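You operate a simulated robot arm through the tools that you are given. There is no shell and no other tool. Be economical: measure what you need, move in short steps, check, and stop when the job is done.

The job below is to be done with a simulated two-armed robot. You get a single attempt, and the scene is never put back.

Task
Pack the black hub in the green crate and carry it to the grey stand.
Fine: lid shut and both latches across first; lift with both hands.

Only the result counts: the job must be done as asked and must still hold three seconds after the hand-in. Knocking over, shifting, dropping, spilling or breaking anything else fails it. Lids that push on must go on centred and level and be pressed home; caps that screw on are set level and turned clockwise until they are tight.

Robot
Two 7-joint arms with two-finger parallel grippers on one trunk, on a base that drives. Base frame: it is fixed to the floor where the robot stands at the start and does not move with it; the origin is under the middle of the robot, x ahead of it, y to its left, z up. Lengths are in mm, angles in rad, forces in N, time in s.
The left shoulder is at the start at [33, 101, 1216], the right one opposite. With the tool pointing down near the work surface each hand reaches from about 100 to 440 mm from the robot's upright axis, wherever it stands, measured 20 degrees to its own side. Places, roughly: black latch of the green crate [400, 500, 900]; inside of the green crate [600, 400, 800]; lid of the green crate [800, 400, 1000]; top of the grey stand [-400, 1500, 700]; white latch of the green crate [400, 300, 900]. Payload 2.4 kg a hand.
Tool frame (each hand has its own): the origin (TCP) lies between the finger pads and is the grasp point; the fingertips stand 24 mm ahead of it; z points along the fingers, y is the line along which they close. Largest opening 68 mm; finger width 17, thickness 10; the body of the gripper, 40 by 70 mm, starts 41 mm behind the TCP.
Orientation is that of the tool frame in the base frame, as a unit quaternion [w, x, y, z]. With the fingers straight down and closing along the base's y, the tool's x points along the base's -x, its y along +y and its z along -z.

Tools
- The arms move only by the tool send_rows. It takes "left_motion", "right_motion" or both (then of equal length, played together; a hand with none holds still); each is a list of rows, each a list of 3 entries, a list of its own where there are three numbers: the shift along the base's x, y, z in units of 400 mm (1.0 is 400 mm), then the turn, a rotation vector about the base's x, y, z in units of 180 degrees (1.0 is 180 degrees), then the finger opening in mm, from 0 to 68. In form: [[[x, y, z], [rx, ry, rz], jaw], ...]. A call has 1 to 10 rows; each row is the pose to reach, as a shift and turn from the pose commanded when the call began. A call with a number of a shift or a turn outside -1 to 1 is refused whole. A row lasts 0.2 s, in which the tool goes at most 50 mm and 0.15 rad; a call with a longer step from one row to the next is refused whole, and so is a gripper value outside its range. A pose out of reach is approached as far as the arm can. The call stops where the force on the tool passes 40 N (or 10 N more than at its start, if that is more) or the arm is blocked; 0.2 s more then pass. Each finger travels about 72 mm/s and halts on what it meets, pressing with about 33 N; the grip force reading is that of the motor and also rises with nothing between the fingers. The clock runs only during rows and for 0.2 s after the last one: add rows that repeat a pose to give the fingers time. It gives the time, the measured TCP pose, the force on the tool (base axes), the opening and the grip force at its end, in the units of the frame above (readings bear some noise), with the torque about the TCP (base axes, N m) and any sound that the robot's microphone picked up.
- Cameras (640 x 400 px; columns grow to the right, rows downward): "scene" is now at [110.4, 40.7, 1386.9]; the picture's right is [0.43, -0.90, 0.00], its down [-0.41, -0.20, -0.89] and it looks along [0.80, 0.38, -0.46] (base axes); focal length 214 px, centre (320, 200). "left" rides on the left gripper at [84, -11, -75] in its tool frame; the picture's right is [0.13, 0.99, 0.00], its down [-0.60, 0.08, -0.79] and it looks along [-0.79, 0.10, 0.61] (tool axes); focal length 251 px, centre (320, 200). "right" rides on the right gripper at [84, 11, -75] in its tool frame; the picture's right is [-0.13, 0.99, 0.00], its down [-0.60, -0.08, -0.79] and it looks along [-0.79, -0.10, 0.61] (tool axes); focal length 251 px, centre (320, 200). There is no depth. A picture from a camera that has moved, and an enlarged one, comes with that camera's place and axes in the base frame and with its lens.
- capture(camera): a new picture of that camera. It takes no simulated time.
- lift_body(by): slides the trunk up (or, below 0, down) by that many mm; the arms and the scene camera ride with it, the base frame stays. It gives what a move gives, with no picture.
- steer(legs): drives the robot by 1 to 6 legs, each [ahead, left, turn to the left] in mm, mm and rad, along the robot's own axes; the way and the turn of a leg run together, so that a leg with both is an arc; at most 1500 mm and 3.142 rad a leg. The arms and the cameras ride along, it lands a little off, and it stops where it bumps. It gives what a move gives.
- head_to(pan, tilt): turns the head with the scene camera to pan (to the left, within 1.501 rad either way) and tilt (down, from -0.506 to 1.204), counted from straight ahead of the robot. It gives what a move gives.
- close_up(camera, box): a new picture of the part [left, top, right, bottom] of that camera's present view, enlarged. It takes no simulated time.
- close_job(): hands the job in; it is judged then, once.

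Work in short steps. Places have to be worked out from the pictures, the camera data and where the tool is seen: move nearer, look again, correct. Check each grasp and each placing, and mend what went wrong. You have 120 turns and 100 pictures in all, those below and enlarged ones among them. Open the grippers and draw the arms clear of the work before you hand the job in, unless the task says otherwise; then end with one line.

The tools are called after "Request:" by a JSON object that holds its "op" and its "data". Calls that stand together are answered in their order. send_rows: Moves the arms, as the interface text tells. Its arguments: {"type":"object","properties":{"left_motion":{"type":"array"},"right_motion":{"type":"array"}},"required":[]} The other tools are called the same way: lift_body (by) slides the trunk up or down; steer (legs) drives the base; head_to (pan, tilt) turns the head that bears the scene camera; capture (camera) takes a picture; close_up (camera, box) takes an enlarged picture of a part of a camera's view; close_job () hands the job in.

At the start:

```text
time: 0.0
left_ee_pos: [244.8, 332.8, 1242.4]
left_ee_rot: [0.001, 0.0, 1.0, 0.0]
left_ft_force: [-0.3, 0.4, 0.2]
left_moment: [-0.03, 0.0, 0.03]
left_opening: 67.9
left_finger_force: 0.2
right_ee_pos: [323.3, 35.9, 1327.4]
right_ee_rot: [-0.001, 0.0, 1.0, 0.001]
right_ft_force: [0.1, 0.8, 0.5]
right_moment: [0.01, -0.01, 0.0]
right_opening: 68.1
right_finger_force: 0.0
trunk travel left (down, up): [-429.0, 420.0]
robot x, y, heading: [-3.2, -0.5, -0.003]
head pan, tilt: [0.447, 0.475]
```

scene: 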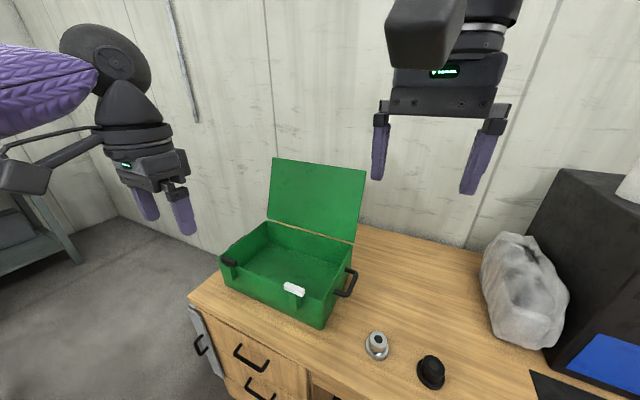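
right: 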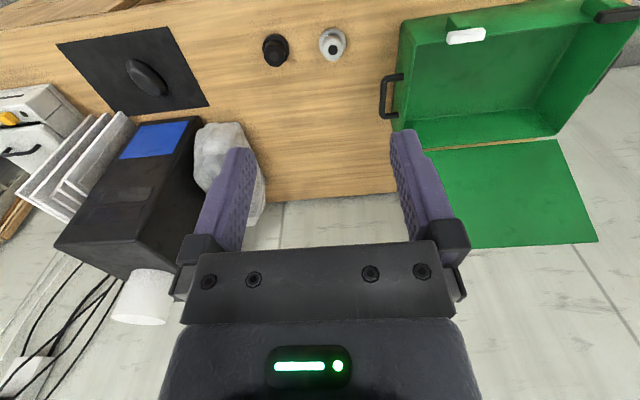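
left: 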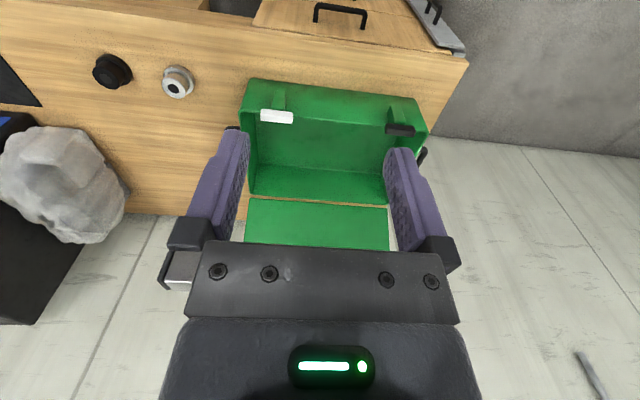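

I'll look closer at the candidate objects and the crate first.

Request:
{"op": "close_up", "data": {"camera": "scene", "box": [340, 300, 500, 400]}}

Request:
{"op": "close_up", "data": {"camera": "scene", "box": [180, 150, 380, 340]}}

Request:
{"op": "close_up", "data": {"camera": "right", "box": [40, 10, 360, 210]}}

```text
4.00 times, centred on (420, 350) of scene
camera zoom: at [110.4, 40.7, 1386.9], right [0.43, -0.9, 0.0], down [-0.41, -0.2, -0.89], along [0.8, 0.38, -0.46], focal length 858 px, centre (-80, -400)
```

zoom: 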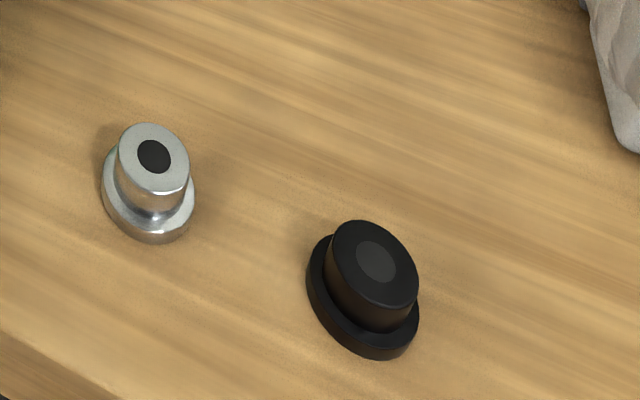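

```text
2.11 times, centred on (280, 245) of scene
camera zoom: at [110.4, 40.7, 1386.9], right [0.43, -0.9, 0.0], down [-0.41, -0.2, -0.89], along [0.8, 0.38, -0.46], focal length 452 px, centre (404, 105)
```

zoom: 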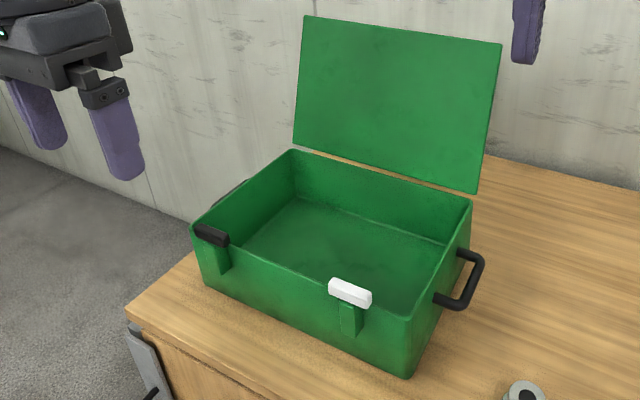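

```text
2.00 times, centred on (200, 110) of right
camera zoom: at [239.4, 46.9, 1402.6], right [0.13, 0.99, 0.0], down [0.6, -0.08, 0.79], along [0.79, -0.1, -0.61], focal length 503 px, centre (560, 380)
```

zoom: 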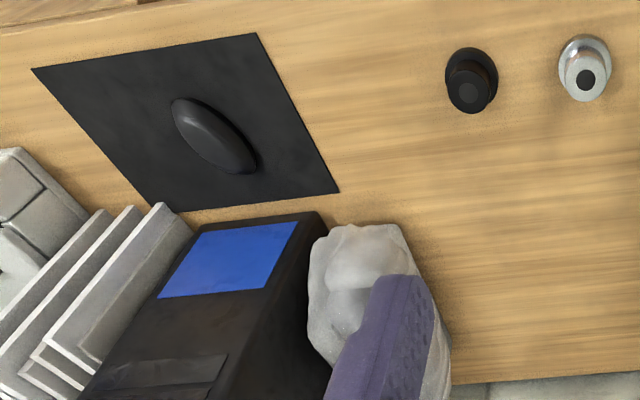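

The black hub is the stepped black cylinder near [486,-90], and the crate spans about x 465–737, y 200–600. I'll look down to see how much room the base has ahead.

Request:
{"op": "head_to", "data": {"pan": 0.0, "tilt": 1.1}}

Request:
{"op": "capture", "data": {"camera": "scene"}}

```text
time: 1.0
left_ee_pos: [244.6, 334.3, 1242.8]
left_ee_rot: [0.0, 0.0, 1.0, 0.0]
left_ft_force: [0.7, -0.9, -0.4]
left_moment: [0.02, 0.0, -0.05]
left_opening: 68.1
left_finger_force: 0.0
right_ee_pos: [323.1, 36.5, 1326.8]
right_ee_rot: [0.0, 0.0, 1.0, 0.0]
right_ft_force: [-0.1, 0.3, 0.6]
right_moment: [0.01, -0.03, 0.01]
right_opening: 68.2
right_finger_force: 0.1
trunk travel left (down, up): [-429.0, 420.0]
robot x, y, heading: [2.5, 4.8, -0.001]
head pan, tilt: [0.0, 1.1]
```

```text
93 pictures are left
camera scene: at [91.1, 1.1, 1337.0], right [0.0, -1.0, 0.0], down [-0.89, 0.0, -0.45], along [0.45, 0.0, -0.89], focal length 214 px, centre (320, 200)
```

scene: 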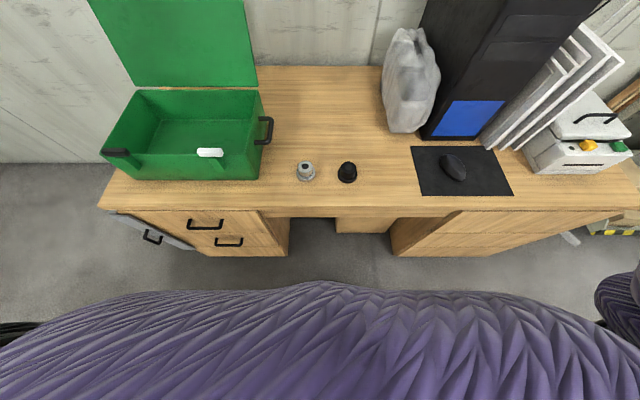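

There is ample space ahead (desk front near x≈350). I'll drive ahead 150 mm.

Request:
{"op": "steer", "data": {"legs": [[150, 0, 0]]}}

Request:
{"op": "capture", "data": {"camera": "scene"}}

```text
time: 2.4
left_ee_pos: [400.7, 331.4, 1241.6]
left_ee_rot: [0.0, 0.002, 1.0, 0.0]
left_ft_force: [1.0, -0.2, 0.0]
left_moment: [-0.02, -0.03, 0.03]
left_opening: 67.9
left_finger_force: 0.0
right_ee_pos: [479.1, 35.4, 1327.0]
right_ee_rot: [0.0, 0.002, 1.0, 0.001]
right_ft_force: [-0.3, -0.7, -0.6]
right_moment: [0.0, 0.0, 0.0]
right_opening: 67.8
right_finger_force: 0.0
trunk travel left (down, up): [-429.0, 420.0]
robot x, y, heading: [150.9, -0.9, -0.008]
head pan, tilt: [0.0, 1.1]
```

```text
92 pictures are left
camera scene: at [245.4, 0.5, 1336.9], right [0.0, -1.0, 0.0], down [-0.89, 0.0, -0.45], along [0.45, 0.0, -0.89], focal length 214 px, centre (320, 200)
```

scene: 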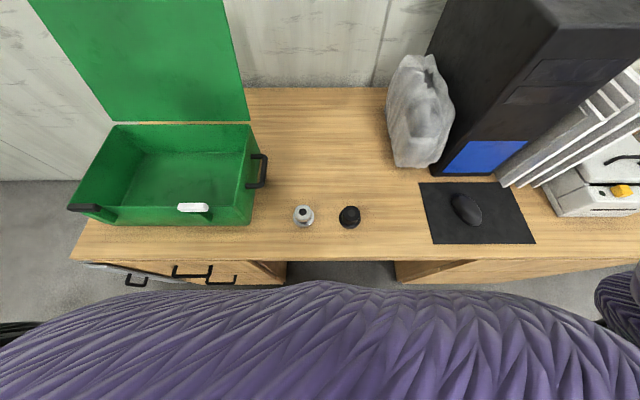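

The base had no bump. Now move the right hand toward a hover above the hub and view it with the wrist camera.

Request:
{"op": "send_rows", "data": {"right_motion": [[[0, -0.04, -0.1], [0, 0, 0], 68], [[0, -0.08, -0.2], [0, 0, 0], 68], [[0, -0.13, -0.3], [0, 0, 0], 68], [[0, -0.17, -0.4], [0, 0, 0], 68], [[0, -0.21, -0.5], [0, 0, 0], 68], [[0, -0.26, -0.6], [0, 0, 0], 68], [[0, -0.3, -0.7], [0, 0, 0], 68], [[0, -0.312, -0.75], [0, 0, 0], 68]]}}

Request:
{"op": "capture", "data": {"camera": "right"}}

Request:
{"op": "capture", "data": {"camera": "scene"}}

```text
time: 4.2
left_ee_pos: [399.0, 332.1, 1242.2]
left_ee_rot: [0.001, 0.002, 1.0, 0.0]
left_ft_force: [0.6, 0.0, 0.1]
left_moment: [0.04, -0.02, 0.0]
left_opening: 68.0
left_finger_force: 0.1
right_ee_pos: [475.4, -92.8, 1024.9]
right_ee_rot: [0.001, 0.001, 1.0, 0.001]
right_ft_force: [0.2, -0.1, 0.7]
right_moment: [0.02, 0.01, 0.01]
right_opening: 68.1
right_finger_force: 0.0
trunk travel left (down, up): [-429.0, 420.0]
robot x, y, heading: [151.9, -0.2, 0.0]
head pan, tilt: [0.0, 1.1]
```

```text
91 pictures are left
camera right: at [390.4, -82.0, 1100.6], right [0.13, 0.99, 0.0], down [0.6, -0.08, 0.79], along [0.79, -0.1, -0.61], focal length 251 px, centre (320, 200)
```

right: 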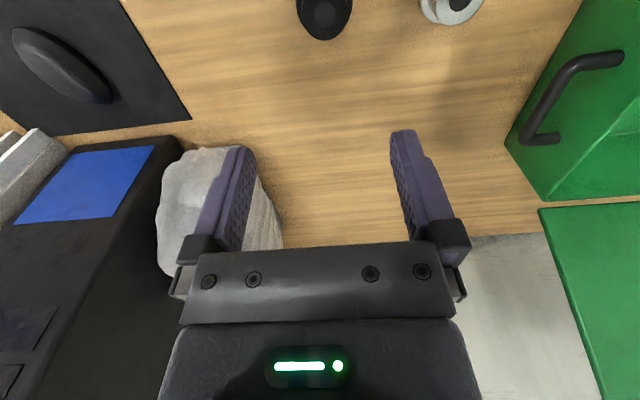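

```text
90 pictures are left
camera scene: at [244.4, 0.3, 1337.0], right [0.0, -1.0, 0.0], down [-0.89, 0.0, -0.45], along [0.45, 0.0, -0.89], focal length 214 px, centre (320, 200)
```

scene: 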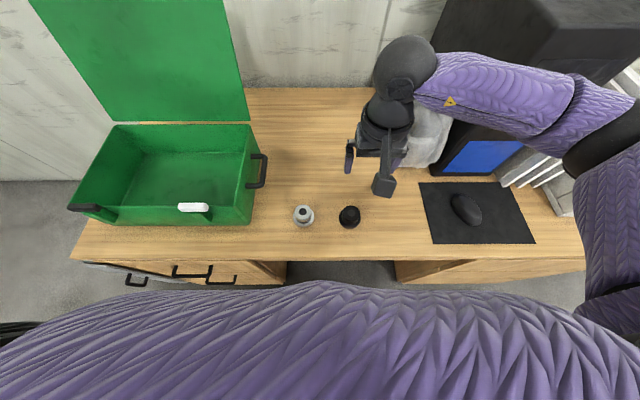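

Multiple views put the hub top at about [481,-86,785]. I'll descend halfway above it and look again.

Request:
{"op": "send_rows", "data": {"right_motion": [[[0.005, 0.007, -0.1], [0, 0, 0], 68], [[0.014, 0.017, -0.2], [0, 0, 0], 68], [[0.014, 0.017, -0.3], [0, 0, 0], 68], [[0.014, 0.017, -0.4], [0, 0, 0], 68]]}}

Request:
{"op": "capture", "data": {"camera": "right"}}

```text
time: 5.2
left_ee_pos: [398.5, 331.3, 1243.3]
left_ee_rot: [0.001, 0.002, 1.0, 0.0]
left_ft_force: [-0.2, -0.5, 0.1]
left_moment: [0.03, -0.01, 0.04]
left_opening: 67.9
left_finger_force: 0.1
right_ee_pos: [483.8, -84.0, 862.2]
right_ee_rot: [0.002, 0.002, 1.0, 0.001]
right_ft_force: [0.4, 0.5, -1.7]
right_moment: [0.0, -0.01, -0.01]
right_opening: 68.0
right_finger_force: 0.0
trunk travel left (down, up): [-429.0, 420.0]
robot x, y, heading: [149.0, 3.4, -0.0]
head pan, tilt: [0.0, 1.1]
```

```text
89 pictures are left
camera right: at [399.0, -74.1, 937.4], right [0.13, 0.99, 0.0], down [0.6, -0.08, 0.79], along [0.79, -0.1, -0.61], focal length 251 px, centre (320, 200)
```

right: 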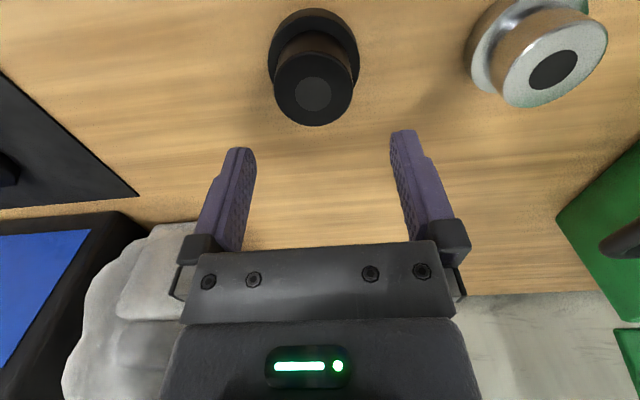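

Hub top is about 5 mm to the right of the TCP. Correct and go down to just above it, then recheck.

Request:
{"op": "send_rows", "data": {"right_motion": [[[0, -0.0125, -0.06], [0, 0, 0], 68], [[0, -0.0125, -0.11], [0, 0, 0], 68]]}}

Request:
{"op": "capture", "data": {"camera": "right"}}

```text
time: 5.8
left_ee_pos: [398.8, 332.8, 1243.0]
left_ee_rot: [-0.001, 0.002, 1.0, 0.0]
left_ft_force: [-0.6, 0.3, 0.2]
left_moment: [-0.01, 0.02, -0.04]
left_opening: 68.1
left_finger_force: 0.0
right_ee_pos: [483.0, -89.1, 820.4]
right_ee_rot: [0.001, 0.002, 1.0, 0.001]
right_ft_force: [-0.8, 0.2, 0.3]
right_moment: [-0.05, -0.01, 0.0]
right_opening: 68.0
right_finger_force: 0.0
trunk travel left (down, up): [-429.0, 420.0]
robot x, y, heading: [155.5, 0.9, -0.002]
head pan, tilt: [0.0, 1.1]
```

```text
88 pictures are left
camera right: at [399.4, -78.8, 894.9], right [0.13, 0.99, 0.0], down [0.6, -0.08, 0.79], along [0.79, -0.1, -0.61], focal length 251 px, centre (320, 200)
```

right: 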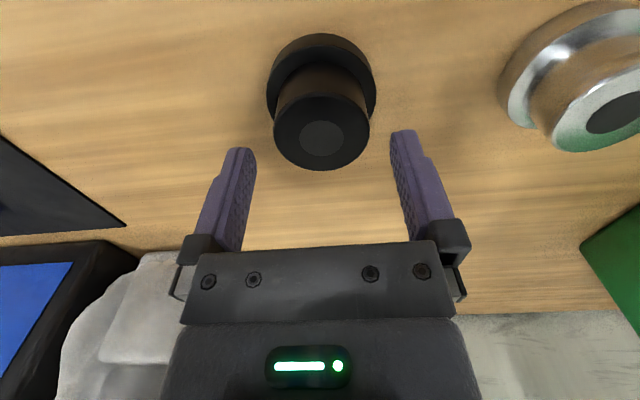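

Aligned (hub top ≈ [482,-89,788]). Descend 50 mm around the knob and close.

Request:
{"op": "send_rows", "data": {"right_motion": [[[0, 0, -0.07], [0, 0, 0], 68], [[0, 0, -0.125], [0, 0, 0], 68], [[0, 0, -0.125], [0, 0, 0], 45], [[0, 0, -0.125], [0, 0, 0], 40], [[0, 0, -0.125], [0, 0, 0], 40]]}}

Request:
{"op": "capture", "data": {"camera": "right"}}

```text
time: 7.0
left_ee_pos: [398.6, 332.2, 1243.7]
left_ee_rot: [0.0, 0.001, 1.0, 0.0]
left_ft_force: [-0.6, -1.1, 0.5]
left_moment: [-0.01, 0.01, -0.05]
left_opening: 68.3
left_finger_force: 0.1
right_ee_pos: [481.6, -88.5, 772.9]
right_ee_rot: [0.001, 0.002, 1.0, 0.0]
right_ft_force: [2.1, -6.9, 32.8]
right_moment: [-0.84, 0.17, 0.06]
right_opening: 61.1
right_finger_force: 33.1
trunk travel left (down, up): [-429.0, 420.0]
robot x, y, heading: [151.8, -2.2, -0.008]
head pan, tilt: [0.0, 1.1]
```

```text
87 pictures are left
camera right: at [398.0, -78.3, 848.7], right [0.13, 0.99, 0.0], down [0.6, -0.08, 0.8], along [0.79, -0.11, -0.61], focal length 251 px, centre (320, 200)
```

right: 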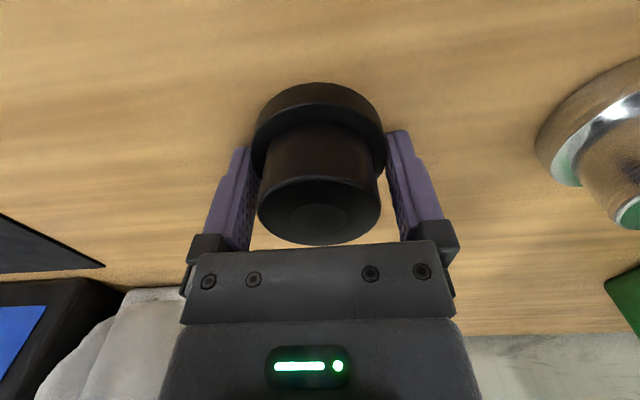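

Fingers stopped at 61 mm with 33 N upward: the tips are on the flange. I'll open, rise ~9 mm and close again.

Request:
{"op": "send_rows", "data": {"right_motion": [[[0, 0, 0.0], [0, 0, 0], 68], [[0, 0, 0.025], [0, 0, 0], 68], [[0, 0, 0.025], [0, 0, 0], 68], [[0, 0, 0.025], [0, 0, 0], 45], [[0, 0, 0.025], [0, 0, 0], 40], [[0, 0, 0.025], [0, 0, 0], 40]]}}

Request:
{"op": "capture", "data": {"camera": "right"}}

```text
time: 8.4
left_ee_pos: [399.8, 331.8, 1242.6]
left_ee_rot: [0.0, 0.002, 1.0, 0.0]
left_ft_force: [0.4, -0.2, -0.2]
left_moment: [0.02, 0.01, -0.03]
left_opening: 68.2
left_finger_force: 0.1
right_ee_pos: [482.4, -88.4, 783.7]
right_ee_rot: [0.0, 0.002, 1.0, 0.001]
right_ft_force: [-1.0, 0.2, 0.4]
right_moment: [0.01, -0.03, -0.02]
right_opening: 61.0
right_finger_force: 32.6
trunk travel left (down, up): [-429.0, 420.0]
robot x, y, heading: [154.6, 0.3, -0.004]
head pan, tilt: [0.0, 1.1]
```

```text
86 pictures are left
camera right: at [398.2, -77.3, 858.2], right [0.13, 0.99, 0.0], down [0.6, -0.08, 0.79], along [0.79, -0.11, -0.61], focal length 251 px, centre (320, 200)
```

right: 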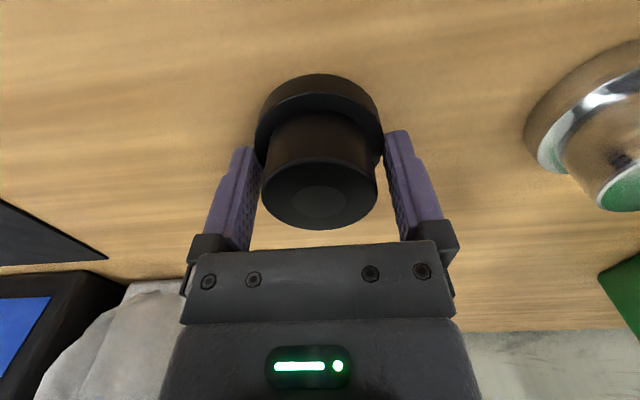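

The same 61 mm with no vertical load means the knob itself is gripped. Lift and check.

Request:
{"op": "send_rows", "data": {"right_motion": [[[0, 0, 0.05], [0, 0, 0], 40], [[0, 0, 0.15], [0, 0, 0], 40], [[0, 0, 0.25], [0, 0, 0], 40], [[0, 0, 0.35], [0, 0, 0], 40], [[0, 0, 0.45], [0, 0, 0], 40]]}}

Request:
{"op": "capture", "data": {"camera": "right"}}

Request:
{"op": "capture", "data": {"camera": "left"}}

```text
time: 9.6
left_ee_pos: [398.2, 332.1, 1241.6]
left_ee_rot: [-0.001, 0.002, 1.0, 0.0]
left_ft_force: [0.8, 0.2, 0.1]
left_moment: [-0.03, 0.0, 0.03]
left_opening: 67.8
left_finger_force: 0.1
right_ee_pos: [482.2, -86.2, 962.5]
right_ee_rot: [0.002, 0.003, 1.0, 0.0]
right_ft_force: [-0.7, 1.0, 0.0]
right_moment: [-0.02, 0.0, 0.02]
right_opening: 39.8
right_finger_force: 0.0
trunk travel left (down, up): [-429.0, 420.0]
robot x, y, heading: [156.6, -1.7, -0.005]
head pan, tilt: [0.0, 1.1]
```

```text
85 pictures are left
camera right: at [398.3, -75.7, 1038.2], right [0.13, 0.99, 0.0], down [0.6, -0.08, 0.79], along [0.79, -0.11, -0.61], focal length 251 px, centre (320, 200)
```

right: 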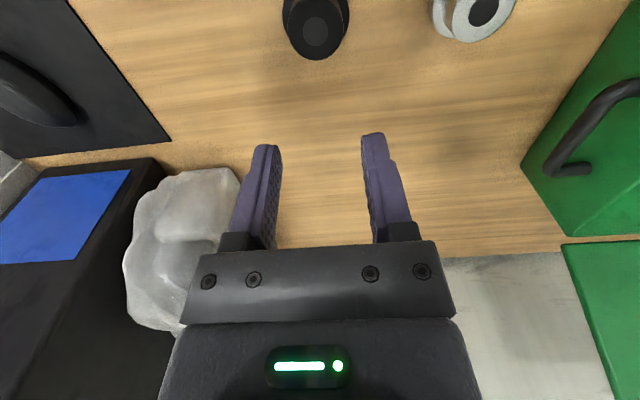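

```text
84 pictures are left
camera left: at [314.3, 321.9, 1317.3], right [-0.13, 0.99, 0.0], down [0.6, 0.08, 0.79], along [0.79, 0.1, -0.61], focal length 251 px, centre (320, 200)
```

left: 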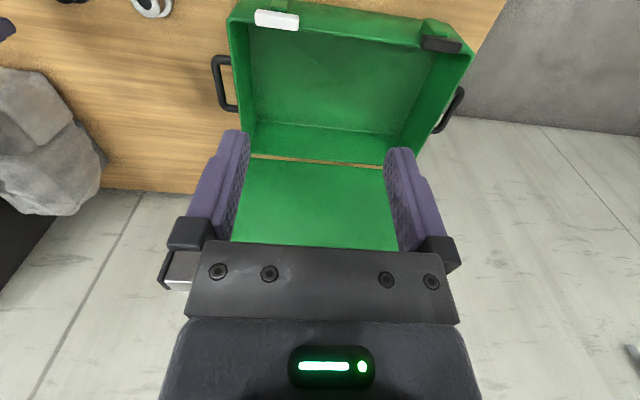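

The hub slipped out and stayed in place. Let me look at its profile closely.

Request:
{"op": "close_up", "data": {"camera": "scene", "box": [310, 190, 390, 240]}}

Request:
{"op": "close_up", "data": {"camera": "right", "box": [256, 0, 384, 80]}}

```text
8.00 times, centred on (350, 215) of scene
camera zoom: at [244.3, 0.4, 1337.0], right [0.0, -1.0, 0.0], down [-0.89, 0.0, -0.45], along [0.45, 0.0, -0.89], focal length 1716 px, centre (80, 80)
```

zoom: 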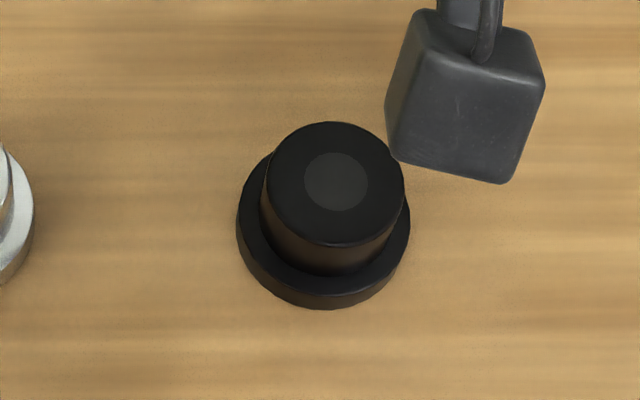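

```text
5.00 times, centred on (320, 40) of right
camera zoom: at [398.3, -75.7, 1038.2], right [0.13, 0.99, 0.0], down [0.6, -0.08, 0.79], along [0.79, -0.11, -0.61], focal length 1257 px, centre (320, 1000)
```

zoom: 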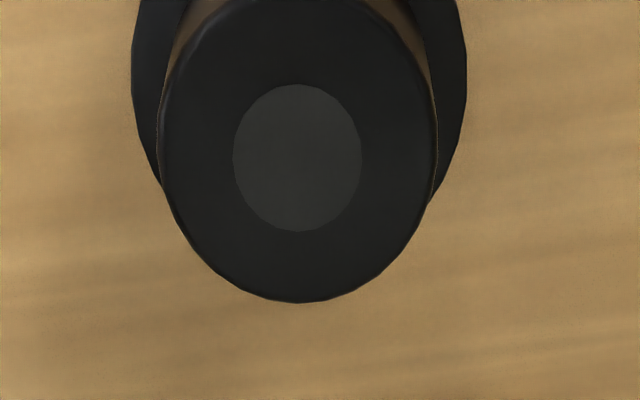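

Knob is ~50 mm and flange ~64 mm, yet the jaws halted at 61 mm: the contact shape seems tapered, so it slipped. I'll go back (x +4 mm), open, and check centring before descending around the flange's straight side.

Request:
{"op": "send_rows", "data": {"right_motion": [[[0.004, 0, -0.1], [0, 0, 0], 68], [[0.009, 0, -0.2], [0, 0, 0], 68], [[0.009, 0, -0.3], [0, 0, 0], 68], [[0.009, 0, -0.4], [0, 0, 0], 68], [[0.009, 0, -0.45], [0, 0, 0], 68], [[0.009, 0, -0.45], [0, 0, 0], 68]]}}

Request:
{"op": "close_up", "data": {"camera": "right", "box": [200, 50, 440, 250]}}

```text
time: 11.0
left_ee_pos: [398.8, 332.9, 1241.7]
left_ee_rot: [0.0, 0.002, 1.0, 0.0]
left_ft_force: [-0.8, -0.3, 0.2]
left_moment: [-0.05, 0.03, 0.01]
left_opening: 68.0
left_finger_force: 0.1
right_ee_pos: [486.2, -86.8, 785.3]
right_ee_rot: [0.0, 0.002, 1.0, 0.0]
right_ft_force: [0.2, -1.1, -1.8]
right_moment: [-0.03, -0.01, 0.02]
right_opening: 67.9
right_finger_force: 0.1
trunk travel left (down, up): [-429.0, 420.0]
robot x, y, heading: [156.6, -3.5, -0.002]
head pan, tilt: [0.0, 1.1]
```

```text
2.00 times, centred on (320, 150) of right
camera zoom: at [401.6, -75.3, 859.9], right [0.13, 0.99, 0.0], down [0.6, -0.08, 0.79], along [0.79, -0.1, -0.61], focal length 503 px, centre (320, 300)
```

zoom: 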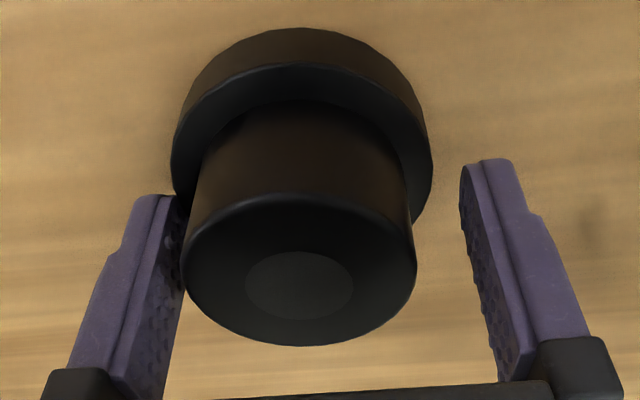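

The hub is ~4.8 mm to the −y side of the jaw centre (it moved slightly in the slip). Correct and recheck.

Request:
{"op": "send_rows", "data": {"right_motion": [[[0.004, -0.012, 0], [0, 0, 0], 68], [[0.004, -0.012, 0], [0, 0, 0], 68]]}}

Request:
{"op": "close_up", "data": {"camera": "right", "box": [200, 50, 440, 250]}}

```text
time: 11.6
left_ee_pos: [399.2, 332.8, 1242.9]
left_ee_rot: [0.001, 0.002, 1.0, 0.0]
left_ft_force: [0.1, -0.1, -0.3]
left_moment: [0.01, 0.03, -0.01]
left_opening: 68.1
left_finger_force: 0.0
right_ee_pos: [487.4, -91.2, 784.2]
right_ee_rot: [0.001, 0.002, 1.0, 0.001]
right_ft_force: [0.1, 0.2, 0.7]
right_moment: [0.0, -0.01, -0.02]
right_opening: 68.0
right_finger_force: 0.0
trunk travel left (down, up): [-429.0, 420.0]
robot x, y, heading: [155.4, -0.2, -0.003]
head pan, tilt: [0.0, 1.1]
```

```text
2.00 times, centred on (320, 150) of right
camera zoom: at [403.9, -80.9, 859.6], right [0.13, 0.99, 0.0], down [0.6, -0.08, 0.79], along [0.79, -0.1, -0.61], focal length 503 px, centre (320, 300)
```

zoom: 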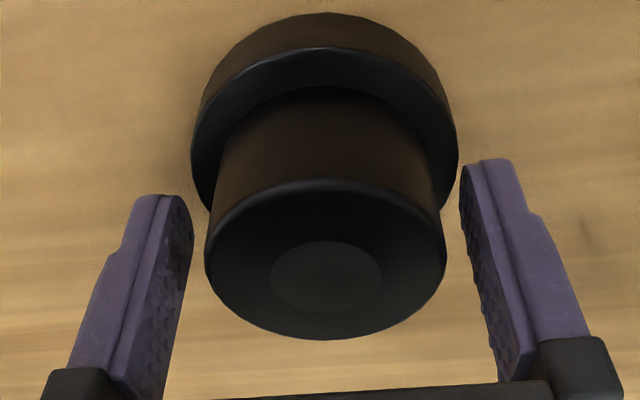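

Nearly centred. Descend around the flange (27 mm) in small steps, then close.

Request:
{"op": "send_rows", "data": {"right_motion": [[[0.0, 0.0015, -0.03], [0, 0, 0], 68], [[0.0, 0.0015, -0.05], [0, 0, 0], 68], [[0.0, 0.0015, -0.066], [0, 0, 0], 68], [[0.0, 0.0015, -0.066], [0, 0, 0], 68]]}}

Request:
{"op": "close_up", "data": {"camera": "right", "box": [200, 50, 440, 250]}}

```text
time: 12.1
left_ee_pos: [396.5, 331.2, 1242.9]
left_ee_rot: [0.001, 0.001, 1.0, -0.001]
left_ft_force: [0.5, -0.2, -0.6]
left_moment: [-0.01, -0.02, -0.02]
left_opening: 68.1
left_finger_force: 0.1
right_ee_pos: [488.0, -91.1, 774.2]
right_ee_rot: [0.0, 0.001, 1.0, 0.0]
right_ft_force: [-10.2, -2.6, 24.1]
right_moment: [-0.25, 0.45, 0.33]
right_opening: 68.0
right_finger_force: 0.2
trunk travel left (down, up): [-429.0, 420.0]
robot x, y, heading: [153.7, 0.9, -0.003]
head pan, tilt: [0.0, 1.1]
stopped in row 2 (right hand): the force on the tool passed its limit at 49 N (the readings are from after the stop); the commanded pose is now the measured one
```

```text
2.00 times, centred on (320, 150) of right
camera zoom: at [402.8, -80.2, 848.9], right [0.13, 0.99, 0.0], down [0.6, -0.08, 0.79], along [0.79, -0.1, -0.61], focal length 503 px, centre (320, 300)
```

zoom: 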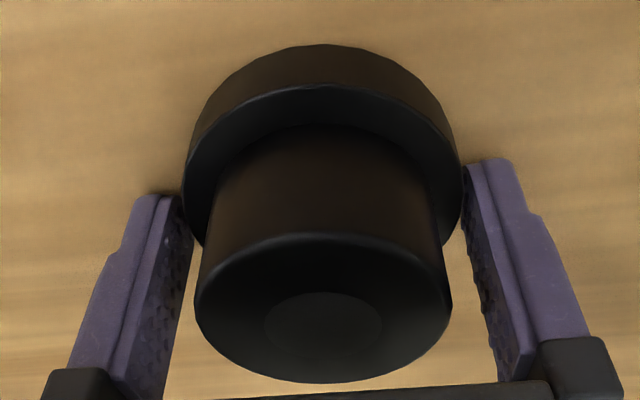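

The tips rest on the flange top (z≈750), so the flange doesn't fit. Now well centred, I'll rise 4 mm and close on the knob again to see the reading.

Request:
{"op": "send_rows", "data": {"right_motion": [[[0.0, 0, 0.012], [0, 0, 0], 68], [[0.0, 0, 0.012], [0, 0, 0], 40], [[0.0, 0, 0.012], [0, 0, 0], 40], [[0.0, 0, 0.012], [0, 0, 0], 40], [[0.0, 0, 0.012], [0, 0, 0], 40]]}}

Request:
{"op": "close_up", "data": {"camera": "right", "box": [200, 50, 440, 250]}}

```text
time: 13.3
left_ee_pos: [400.4, 331.7, 1242.8]
left_ee_rot: [0.001, 0.002, 1.0, 0.0]
left_ft_force: [0.0, -0.2, 0.1]
left_moment: [-0.01, 0.01, -0.02]
left_opening: 68.1
left_finger_force: 0.0
right_ee_pos: [489.0, -90.8, 777.1]
right_ee_rot: [-0.001, 0.002, 1.0, 0.0]
right_ft_force: [-0.2, 0.3, -0.1]
right_moment: [0.0, -0.05, -0.04]
right_opening: 60.7
right_finger_force: 33.4
trunk travel left (down, up): [-429.0, 420.0]
robot x, y, heading: [154.9, -2.1, -0.007]
head pan, tilt: [0.0, 1.1]
```

```text
2.00 times, centred on (320, 150) of right
camera zoom: at [405.0, -80.0, 852.5], right [0.13, 0.99, 0.0], down [0.6, -0.08, 0.79], along [0.79, -0.11, -0.61], focal length 503 px, centre (320, 300)
```

zoom: 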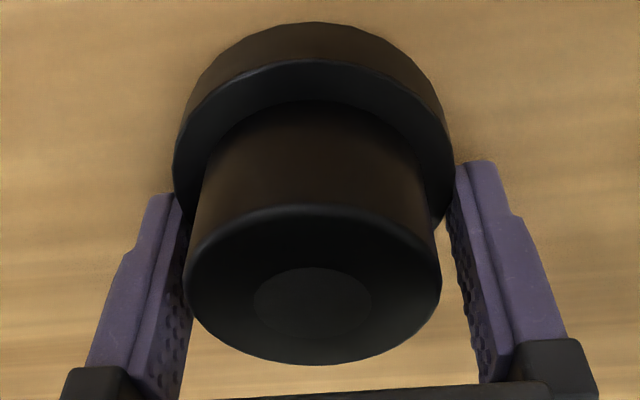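

Reading is again 61 mm with no side force. Lift slowly 15 mm and check forces.

Request:
{"op": "send_rows", "data": {"right_motion": [[[0.0, 0, 0.012], [0, 0, 0], 40], [[0.0, 0, 0.024], [0, 0, 0], 40], [[0.0, 0, 0.036], [0, 0, 0], 40]]}}

Request:
{"op": "close_up", "data": {"camera": "right", "box": [200, 50, 440, 250]}}

```text
time: 14.1
left_ee_pos: [400.1, 332.3, 1242.5]
left_ee_rot: [0.0, 0.001, 1.0, 0.0]
left_ft_force: [-0.5, -0.3, -0.3]
left_moment: [0.0, 0.01, -0.01]
left_opening: 67.9
left_finger_force: 0.0
right_ee_pos: [488.9, -91.7, 792.5]
right_ee_rot: [0.001, 0.003, 1.0, 0.001]
right_ft_force: [0.0, 0.4, -5.4]
right_moment: [-0.02, -0.09, -0.03]
right_opening: 60.6
right_finger_force: 33.0
trunk travel left (down, up): [-429.0, 420.0]
robot x, y, heading: [152.5, -1.8, -0.007]
head pan, tilt: [0.0, 1.1]
```

```text
2.00 times, centred on (320, 150) of right
camera zoom: at [404.9, -80.0, 866.6], right [0.13, 0.99, 0.0], down [0.6, -0.08, 0.79], along [0.79, -0.11, -0.61], focal length 503 px, centre (320, 300)
```

zoom: 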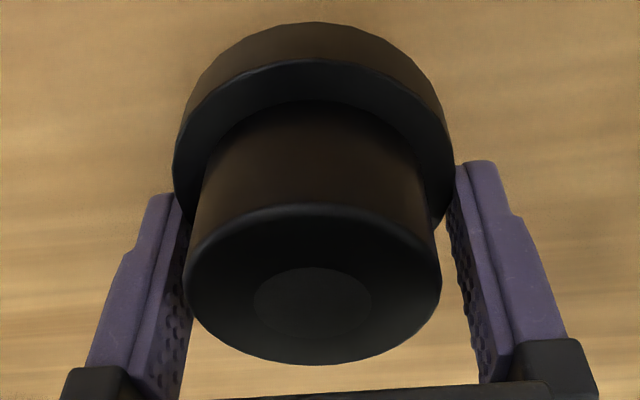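

Now it holds: −5.4 N shows the hub's weight in the grip. Lift gently to about z 1010.

Request:
{"op": "send_rows", "data": {"right_motion": [[[0, 0, 0.04], [0, 0, 0], 40], [[0, 0, 0.1], [0, 0, 0], 40], [[0, 0, 0.16], [0, 0, 0], 40], [[0, 0, 0.22], [0, 0, 0], 40], [[0, 0, 0.28], [0, 0, 0], 40], [[0, 0, 0.34], [0, 0, 0], 40], [[0, 0, 0.4], [0, 0, 0], 40], [[0, 0, 0.46], [0, 0, 0], 40], [[0, 0, 0.51], [0, 0, 0], 40], [[0, 0, 0.54], [0, 0, 0], 40]]}}

Request:
{"op": "close_up", "data": {"camera": "right", "box": [200, 50, 440, 250]}}

```text
time: 16.3
left_ee_pos: [399.6, 332.1, 1241.8]
left_ee_rot: [0.0, 0.002, 1.0, 0.0]
left_ft_force: [-0.4, -0.9, -0.5]
left_moment: [-0.02, -0.01, -0.02]
left_opening: 67.8
left_finger_force: 0.1
right_ee_pos: [488.6, -92.8, 1006.0]
right_ee_rot: [0.0, 0.001, 1.0, 0.0]
right_ft_force: [-0.3, -0.3, -4.3]
right_moment: [0.02, -0.07, -0.03]
right_opening: 61.0
right_finger_force: 33.0
trunk travel left (down, up): [-429.0, 420.0]
robot x, y, heading: [155.7, -2.0, -0.005]
head pan, tilt: [0.0, 1.1]
```

```text
2.00 times, centred on (320, 150) of right
camera zoom: at [404.3, -82.1, 1081.3], right [0.13, 0.99, 0.0], down [0.6, -0.08, 0.79], along [0.79, -0.11, -0.61], focal length 503 px, centre (320, 300)
```

zoom: 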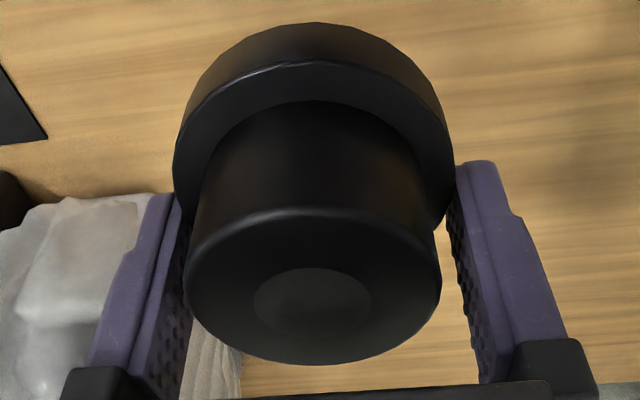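

Held firmly. Look left-down to check the way before driving left.

Request:
{"op": "head_to", "data": {"pan": 0.9, "tilt": 0.9}}

Request:
{"op": "capture", "data": {"camera": "scene"}}

```text
time: 17.5
left_ee_pos: [400.2, 332.3, 1242.8]
left_ee_rot: [0.0, 0.002, 1.0, 0.0]
left_ft_force: [0.0, 0.1, -0.4]
left_moment: [0.03, 0.04, 0.0]
left_opening: 68.0
left_finger_force: 0.2
right_ee_pos: [489.4, -92.0, 1005.8]
right_ee_rot: [0.0, 0.002, 1.0, 0.0]
right_ft_force: [0.0, 0.1, -4.8]
right_moment: [0.04, -0.04, -0.02]
right_opening: 60.7
right_finger_force: 32.9
trunk travel left (down, up): [-429.0, 420.0]
robot x, y, heading: [153.1, -4.7, -0.007]
head pan, tilt: [0.901, 0.901]
```

```text
75 pictures are left
camera scene: at [228.8, 59.4, 1350.8], right [0.78, -0.63, 0.0], down [-0.49, -0.61, -0.62], along [0.39, 0.48, -0.78], focal length 214 px, centre (320, 200)
```

scene: 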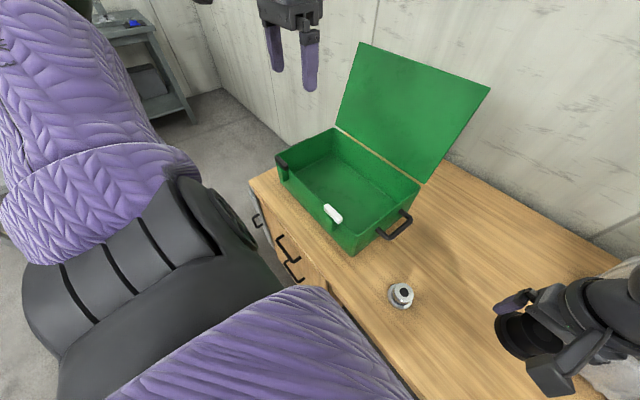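

Path looks clear. Drive left 200 mm twice.

Request:
{"op": "steer", "data": {"legs": [[0, 200, 0], [0, 200, 0]]}}

Request:
{"op": "head_to", "data": {"pan": 0.0, "tilt": 0.9}}

Request:
{"op": "capture", "data": {"camera": "scene"}}

Request:
{"op": "capture", "data": {"camera": "right"}}

```text
time: 20.3
left_ee_pos: [401.6, 730.8, 1243.1]
left_ee_rot: [0.0, 0.014, 1.0, -0.001]
left_ft_force: [-0.9, 0.1, 0.8]
left_moment: [0.0, 0.03, 0.0]
left_opening: 67.9
left_finger_force: 0.0
right_ee_pos: [480.8, 303.5, 1005.7]
right_ee_rot: [0.0, 0.015, 1.0, -0.002]
right_ft_force: [0.8, 0.6, -5.3]
right_moment: [-0.04, -0.04, -0.01]
right_opening: 60.7
right_finger_force: 33.0
trunk travel left (down, up): [-429.0, 420.0]
robot x, y, heading: [147.0, 401.6, -0.029]
head pan, tilt: [0.901, 0.901]
```

```text
time: 21.5
left_ee_pos: [402.0, 729.2, 1241.6]
left_ee_rot: [0.001, 0.014, 1.0, 0.001]
left_ft_force: [-0.1, -1.3, -0.5]
left_moment: [-0.02, 0.0, 0.03]
left_opening: 68.0
left_finger_force: 0.1
right_ee_pos: [480.3, 301.7, 1007.2]
right_ee_rot: [0.0, 0.015, 1.0, 0.0]
right_ft_force: [-0.1, -0.1, -5.7]
right_moment: [0.02, -0.05, 0.0]
right_opening: 60.6
right_finger_force: 33.0
trunk travel left (down, up): [-429.0, 420.0]
robot x, y, heading: [147.4, 399.5, -0.031]
head pan, tilt: [0.0, 0.901]
```

```text
74 pictures are left
camera scene: at [251.3, 401.1, 1350.8], right [-0.03, -1.0, 0.0], down [-0.78, 0.02, -0.62], along [0.62, -0.02, -0.78], focal length 214 px, centre (320, 200)
```

scene: 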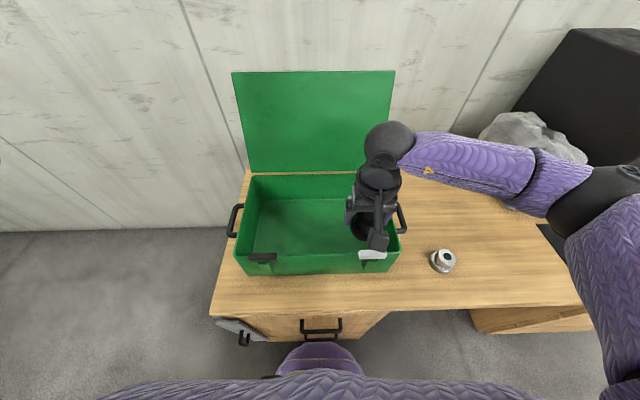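

```text
73 pictures are left
camera right: at [396.6, 315.2, 1080.9], right [0.16, 0.99, 0.0], down [0.6, -0.1, 0.79], along [0.78, -0.13, -0.61], focal length 251 px, centre (320, 200)
```

right: 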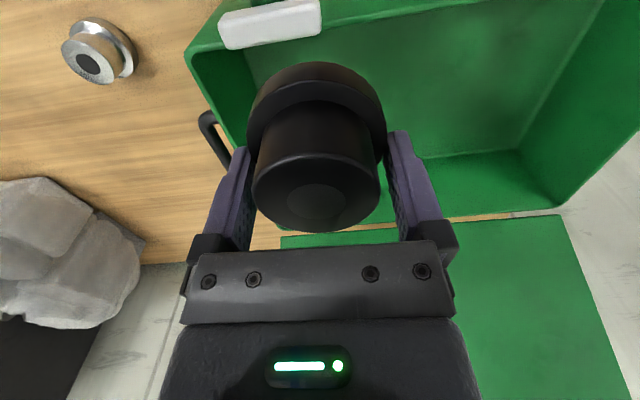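

Now over the crate. Move the hub to about [565,340] and lower to z≈830.

Request:
{"op": "send_rows", "data": {"right_motion": [[[0.1, 0.045, 0], [0, 0, 0], 40], [[0.21, 0.095, 0], [0, 0, 0], 40], [[0.21, 0.095, -0.08], [0, 0, 0], 40], [[0.21, 0.095, -0.16], [0, 0, 0], 40], [[0.21, 0.095, -0.24], [0, 0, 0], 40], [[0.21, 0.095, -0.32], [0, 0, 0], 40], [[0.21, 0.095, -0.4], [0, 0, 0], 40], [[0.21, 0.095, -0.44], [0, 0, 0], 40]]}}

Request:
{"op": "capture", "data": {"camera": "right"}}

Request:
{"op": "capture", "data": {"camera": "scene"}}

```text
time: 23.3
left_ee_pos: [401.9, 729.5, 1242.2]
left_ee_rot: [0.0, 0.013, 1.0, 0.0]
left_ft_force: [-0.7, 0.7, 0.3]
left_moment: [-0.02, 0.01, -0.02]
left_opening: 68.0
left_finger_force: 0.1
right_ee_pos: [564.8, 341.4, 831.5]
right_ee_rot: [0.0, 0.014, 1.0, 0.0]
right_ft_force: [0.2, 0.7, -5.5]
right_moment: [0.01, -0.06, 0.02]
right_opening: 60.6
right_finger_force: 33.3
trunk travel left (down, up): [-429.0, 420.0]
robot x, y, heading: [150.0, 400.1, -0.029]
head pan, tilt: [0.0, 0.901]
```

```text
72 pictures are left
camera right: at [479.9, 354.5, 905.9], right [0.16, 0.99, 0.0], down [0.6, -0.1, 0.79], along [0.78, -0.12, -0.61], focal length 251 px, centre (320, 200)
```

right: 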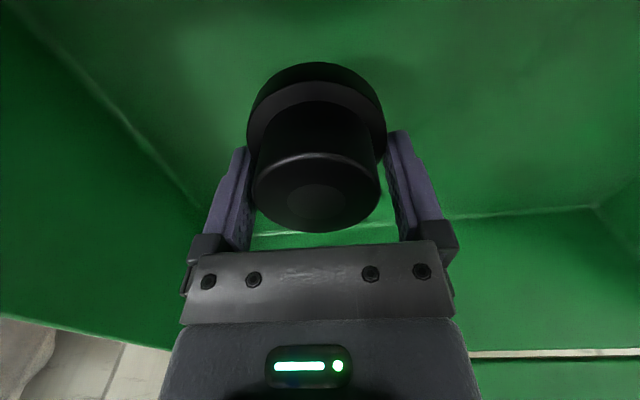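

```text
71 pictures are left
camera scene: at [251.3, 401.3, 1350.8], right [-0.03, -1.0, 0.0], down [-0.78, 0.02, -0.62], along [0.62, -0.02, -0.78], focal length 214 px, centre (320, 200)
```

scene: 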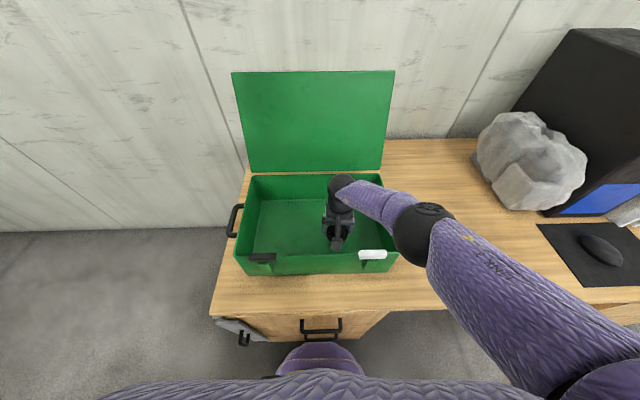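

Lower gently: 30 mm in four steps and read the force.

Request:
{"op": "send_rows", "data": {"right_motion": [[[0, 0, -0.025], [0, 0, 0], 40], [[0, 0, -0.05], [0, 0, 0], 40], [[0, 0, -0.07], [0, 0, 0], 40]]}}

```text
time: 24.1
left_ee_pos: [401.8, 730.1, 1242.9]
left_ee_rot: [0.0, 0.014, 1.0, 0.0]
left_ft_force: [-0.8, 0.6, -0.4]
left_moment: [-0.03, -0.02, -0.03]
left_opening: 68.1
left_finger_force: 0.0
right_ee_pos: [560.9, 339.6, 813.9]
right_ee_rot: [0.001, 0.015, 1.0, 0.0]
right_ft_force: [15.2, 1.5, 34.5]
right_moment: [0.11, 4.92, -0.19]
right_opening: 61.0
right_finger_force: 32.8
right hand out of reach, approached as far as the arm can: row 2, 3
trunk travel left (down, up): [-429.0, 420.0]
robot x, y, heading: [149.0, 406.0, -0.031]
head pan, tilt: [0.0, 0.901]
```

The wrist camera seems to be bearing on the front rim (moment about y). Raise back up, and look.

Request:
{"op": "send_rows", "data": {"right_motion": [[[0, 0, 0.03], [0, 0, 0], 40], [[0.01, 0, 0.1], [0, 0, 0], 40]]}}

Request:
{"op": "close_up", "data": {"camera": "scene", "box": [220, 160, 420, 290]}}

```text
time: 24.7
left_ee_pos: [401.6, 728.6, 1240.9]
left_ee_rot: [0.001, 0.014, 1.0, 0.0]
left_ft_force: [-0.7, 0.4, 0.1]
left_moment: [0.01, -0.01, -0.03]
left_opening: 68.0
left_finger_force: 0.0
right_ee_pos: [562.2, 339.0, 853.2]
right_ee_rot: [0.0, 0.014, 1.0, 0.001]
right_ft_force: [-0.6, -0.6, -4.5]
right_moment: [0.02, -0.04, 0.02]
right_opening: 60.9
right_finger_force: 33.3
trunk travel left (down, up): [-429.0, 420.0]
robot x, y, heading: [148.9, 405.6, -0.027]
head pan, tilt: [0.0, 0.901]
```

```text
3.08 times, centred on (320, 225) of scene
camera zoom: at [251.3, 401.0, 1350.7], right [-0.03, -1.0, 0.0], down [-0.78, 0.02, -0.62], along [0.62, -0.02, -0.78], focal length 660 px, centre (320, 123)
```

zoom: 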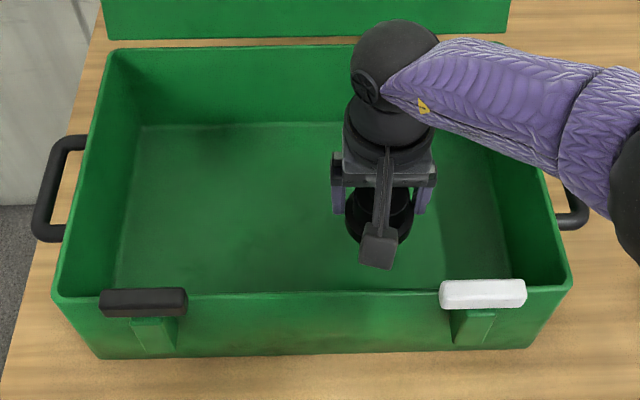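

The camera housing overlaps the front rim. I'll drive ahead 45 mm so it clears while the hub stays inside.

Request:
{"op": "steer", "data": {"legs": [[45, 0, 0]]}}

Request:
{"op": "close_up", "data": {"camera": "scene", "box": [220, 160, 420, 290]}}

```text
time: 25.5
left_ee_pos: [401.9, 729.3, 1241.4]
left_ee_rot: [-0.001, 0.014, 1.0, 0.0]
left_ft_force: [-0.1, -0.5, 0.4]
left_moment: [-0.02, 0.0, 0.0]
left_opening: 68.2
left_finger_force: 0.0
right_ee_pos: [562.5, 337.4, 852.1]
right_ee_rot: [0.0, 0.015, 1.0, 0.001]
right_ft_force: [0.6, 0.5, -5.0]
right_moment: [0.02, -0.04, -0.04]
right_opening: 60.5
right_finger_force: 33.4
trunk travel left (down, up): [-429.0, 420.0]
robot x, y, heading: [152.2, 402.4, -0.03]
head pan, tilt: [0.0, 0.901]
stopped in leg 1: the robot was blocked; the commanded pose is now the measured one
```

```text
3.08 times, centred on (320, 225) of scene
camera zoom: at [251.4, 401.3, 1350.7], right [-0.03, -1.0, 0.0], down [-0.78, 0.02, -0.62], along [0.62, -0.02, -0.78], focal length 660 px, centre (320, 123)
```

zoom: 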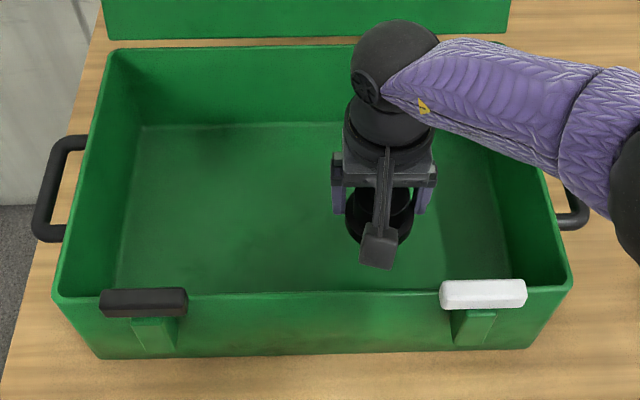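

The desk blocks the base, so instead I'll yaw the right hand −50° so the camera swings inside the crate.

Request:
{"op": "send_rows", "data": {"right_motion": [[[0.005, 0, 0], [0, 0, -0.046], 40], [[0.01, 0, 0], [0, 0, -0.092], 40], [[0.015, 0, 0], [0, 0, -0.138], 40], [[0.02, 0, 0], [0, 0, -0.184], 40], [[0.025, 0, 0], [0, 0, -0.23], 40], [[0.025, 0, 0], [0, 0, -0.276], 40]]}}

Request:
{"op": "close_up", "data": {"camera": "scene", "box": [220, 160, 420, 290]}}

```text
time: 26.9
left_ee_pos: [401.1, 728.7, 1242.1]
left_ee_rot: [-0.001, 0.014, 1.0, 0.0]
left_ft_force: [-0.9, 0.7, -0.9]
left_moment: [-0.01, 0.03, 0.0]
left_opening: 68.3
left_finger_force: 0.1
right_ee_pos: [573.8, 338.8, 851.5]
right_ee_rot: [0.0, 0.435, 0.901, 0.0]
right_ft_force: [0.0, -0.5, -5.3]
right_moment: [-0.05, -0.07, 0.0]
right_opening: 60.7
right_finger_force: 32.9
trunk travel left (down, up): [-429.0, 420.0]
robot x, y, heading: [149.8, 403.0, -0.03]
head pan, tilt: [0.0, 0.901]
```

```text
3.08 times, centred on (320, 225) of scene
camera zoom: at [251.4, 401.3, 1350.8], right [-0.03, -1.0, 0.0], down [-0.78, 0.02, -0.62], along [0.62, -0.02, -0.78], focal length 660 px, centre (320, 123)
```

zoom: 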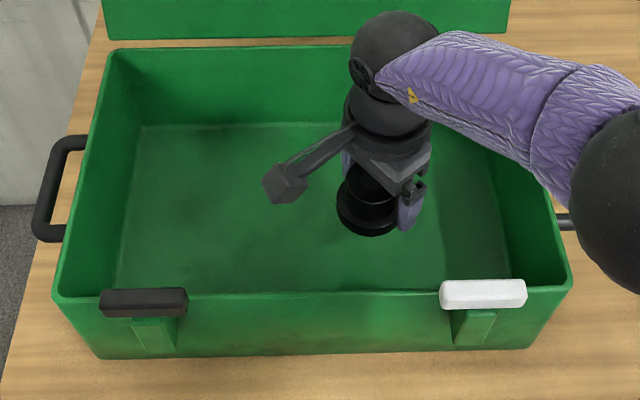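

The camera clears now. Lower 45 mm in steps.

Request:
{"op": "send_rows", "data": {"right_motion": [[[0, 0, -0.05], [0, 0, 0], 40], [[0, 0, -0.085], [0, 0, 0], 40], [[0, 0, -0.11], [0, 0, 0], 40]]}}

Request:
{"op": "close_up", "data": {"camera": "scene", "box": [220, 160, 420, 290]}}

```text
time: 27.7
left_ee_pos: [402.1, 729.1, 1242.6]
left_ee_rot: [0.0, 0.013, 1.0, 0.0]
left_ft_force: [-0.3, -0.9, -0.9]
left_moment: [0.0, 0.0, -0.02]
left_opening: 68.0
left_finger_force: 0.1
right_ee_pos: [562.1, 334.7, 813.6]
right_ee_rot: [-0.001, 0.433, 0.901, -0.001]
right_ft_force: [-0.2, -0.4, -5.3]
right_moment: [-0.06, -0.01, 0.01]
right_opening: 60.6
right_finger_force: 33.1
right hand out of reach, approached as far as the arm can: row 2, 3
trunk travel left (down, up): [-429.0, 420.0]
robot x, y, heading: [144.2, 401.7, -0.031]
head pan, tilt: [0.0, 0.901]
```

```text
3.08 times, centred on (320, 225) of scene
camera zoom: at [251.3, 401.3, 1350.8], right [-0.03, -1.0, 0.0], down [-0.78, 0.02, -0.62], along [0.62, -0.02, -0.78], focal length 660 px, centre (320, 123)
```

zoom: 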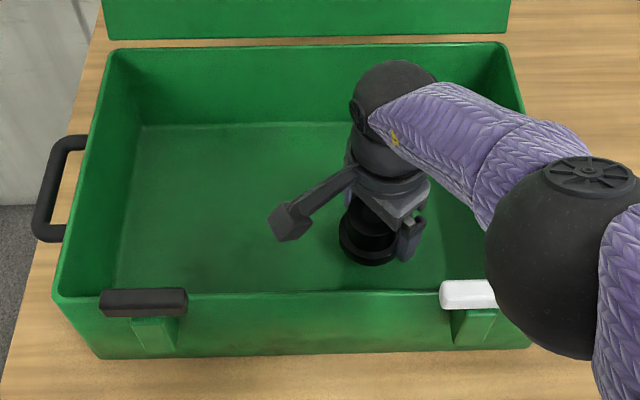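

Out of arm reach, so lower with the trunk instead: 20 mm down.

Request:
{"op": "lift_body", "data": {"by": -20}}

Request:
{"op": "capture", "data": {"camera": "right"}}

```text
time: 28.4
left_ee_pos: [402.8, 729.1, 1221.9]
left_ee_rot: [0.0, 0.014, 1.0, 0.0]
left_ft_force: [0.1, 0.6, 0.3]
left_moment: [-0.02, 0.0, 0.0]
left_opening: 68.2
left_finger_force: 0.0
right_ee_pos: [563.0, 336.0, 795.0]
right_ee_rot: [0.0, 0.434, 0.901, 0.0]
right_ft_force: [-0.6, 0.1, -6.2]
right_moment: [-0.04, -0.01, -0.04]
right_opening: 60.6
right_finger_force: 33.5
trunk travel left (down, up): [-409.0, 440.0]
robot x, y, heading: [143.6, 404.3, -0.029]
head pan, tilt: [0.0, 0.901]
```

```text
66 pictures are left
camera right: at [517.8, 406.8, 869.8], right [0.86, 0.52, 0.0], down [0.32, -0.52, 0.79], along [0.41, -0.68, -0.61], focal length 251 px, centre (320, 200)
```

right: 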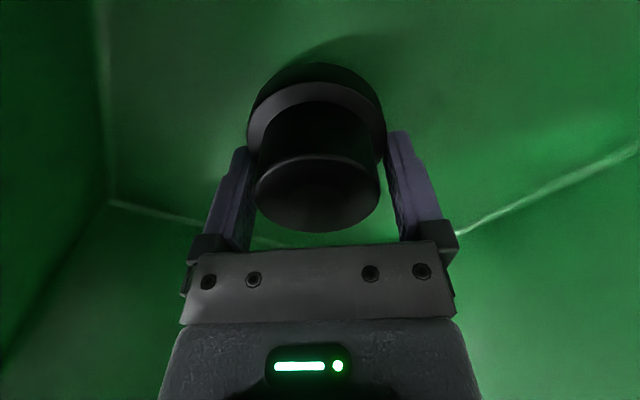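

Close to the floor but still hanging. Lower another 8 mm.

Request:
{"op": "lift_body", "data": {"by": -8}}

```text
time: 28.9
left_ee_pos: [401.9, 729.7, 1213.2]
left_ee_rot: [0.0, 0.014, 1.0, -0.001]
left_ft_force: [0.0, 0.6, -0.5]
left_moment: [0.0, -0.02, -0.01]
left_opening: 68.1
left_finger_force: 0.1
right_ee_pos: [562.8, 335.2, 787.1]
right_ee_rot: [0.001, 0.434, 0.901, 0.0]
right_ft_force: [0.0, 0.4, -4.6]
right_moment: [-0.06, -0.04, -0.03]
right_opening: 61.0
right_finger_force: 33.3
trunk travel left (down, up): [-401.0, 448.0]
robot x, y, heading: [147.3, 403.7, -0.03]
head pan, tilt: [0.0, 0.901]
```

Request:
{"op": "lift_body", "data": {"by": -5}}

```text
time: 29.5
left_ee_pos: [400.3, 730.0, 1209.9]
left_ee_rot: [0.001, 0.014, 1.0, 0.0]
left_ft_force: [-0.5, -0.3, -0.3]
left_moment: [0.02, -0.01, -0.01]
left_opening: 68.1
left_finger_force: 0.1
right_ee_pos: [560.6, 335.5, 784.8]
right_ee_rot: [0.002, 0.434, 0.901, 0.001]
right_ft_force: [2.9, -2.7, 29.4]
right_moment: [0.02, 0.14, -0.02]
right_opening: 61.0
right_finger_force: 32.6
trunk travel left (down, up): [-396.0, 453.0]
robot x, y, heading: [145.4, 403.2, -0.029]
head pan, tilt: [0.0, 0.901]
```

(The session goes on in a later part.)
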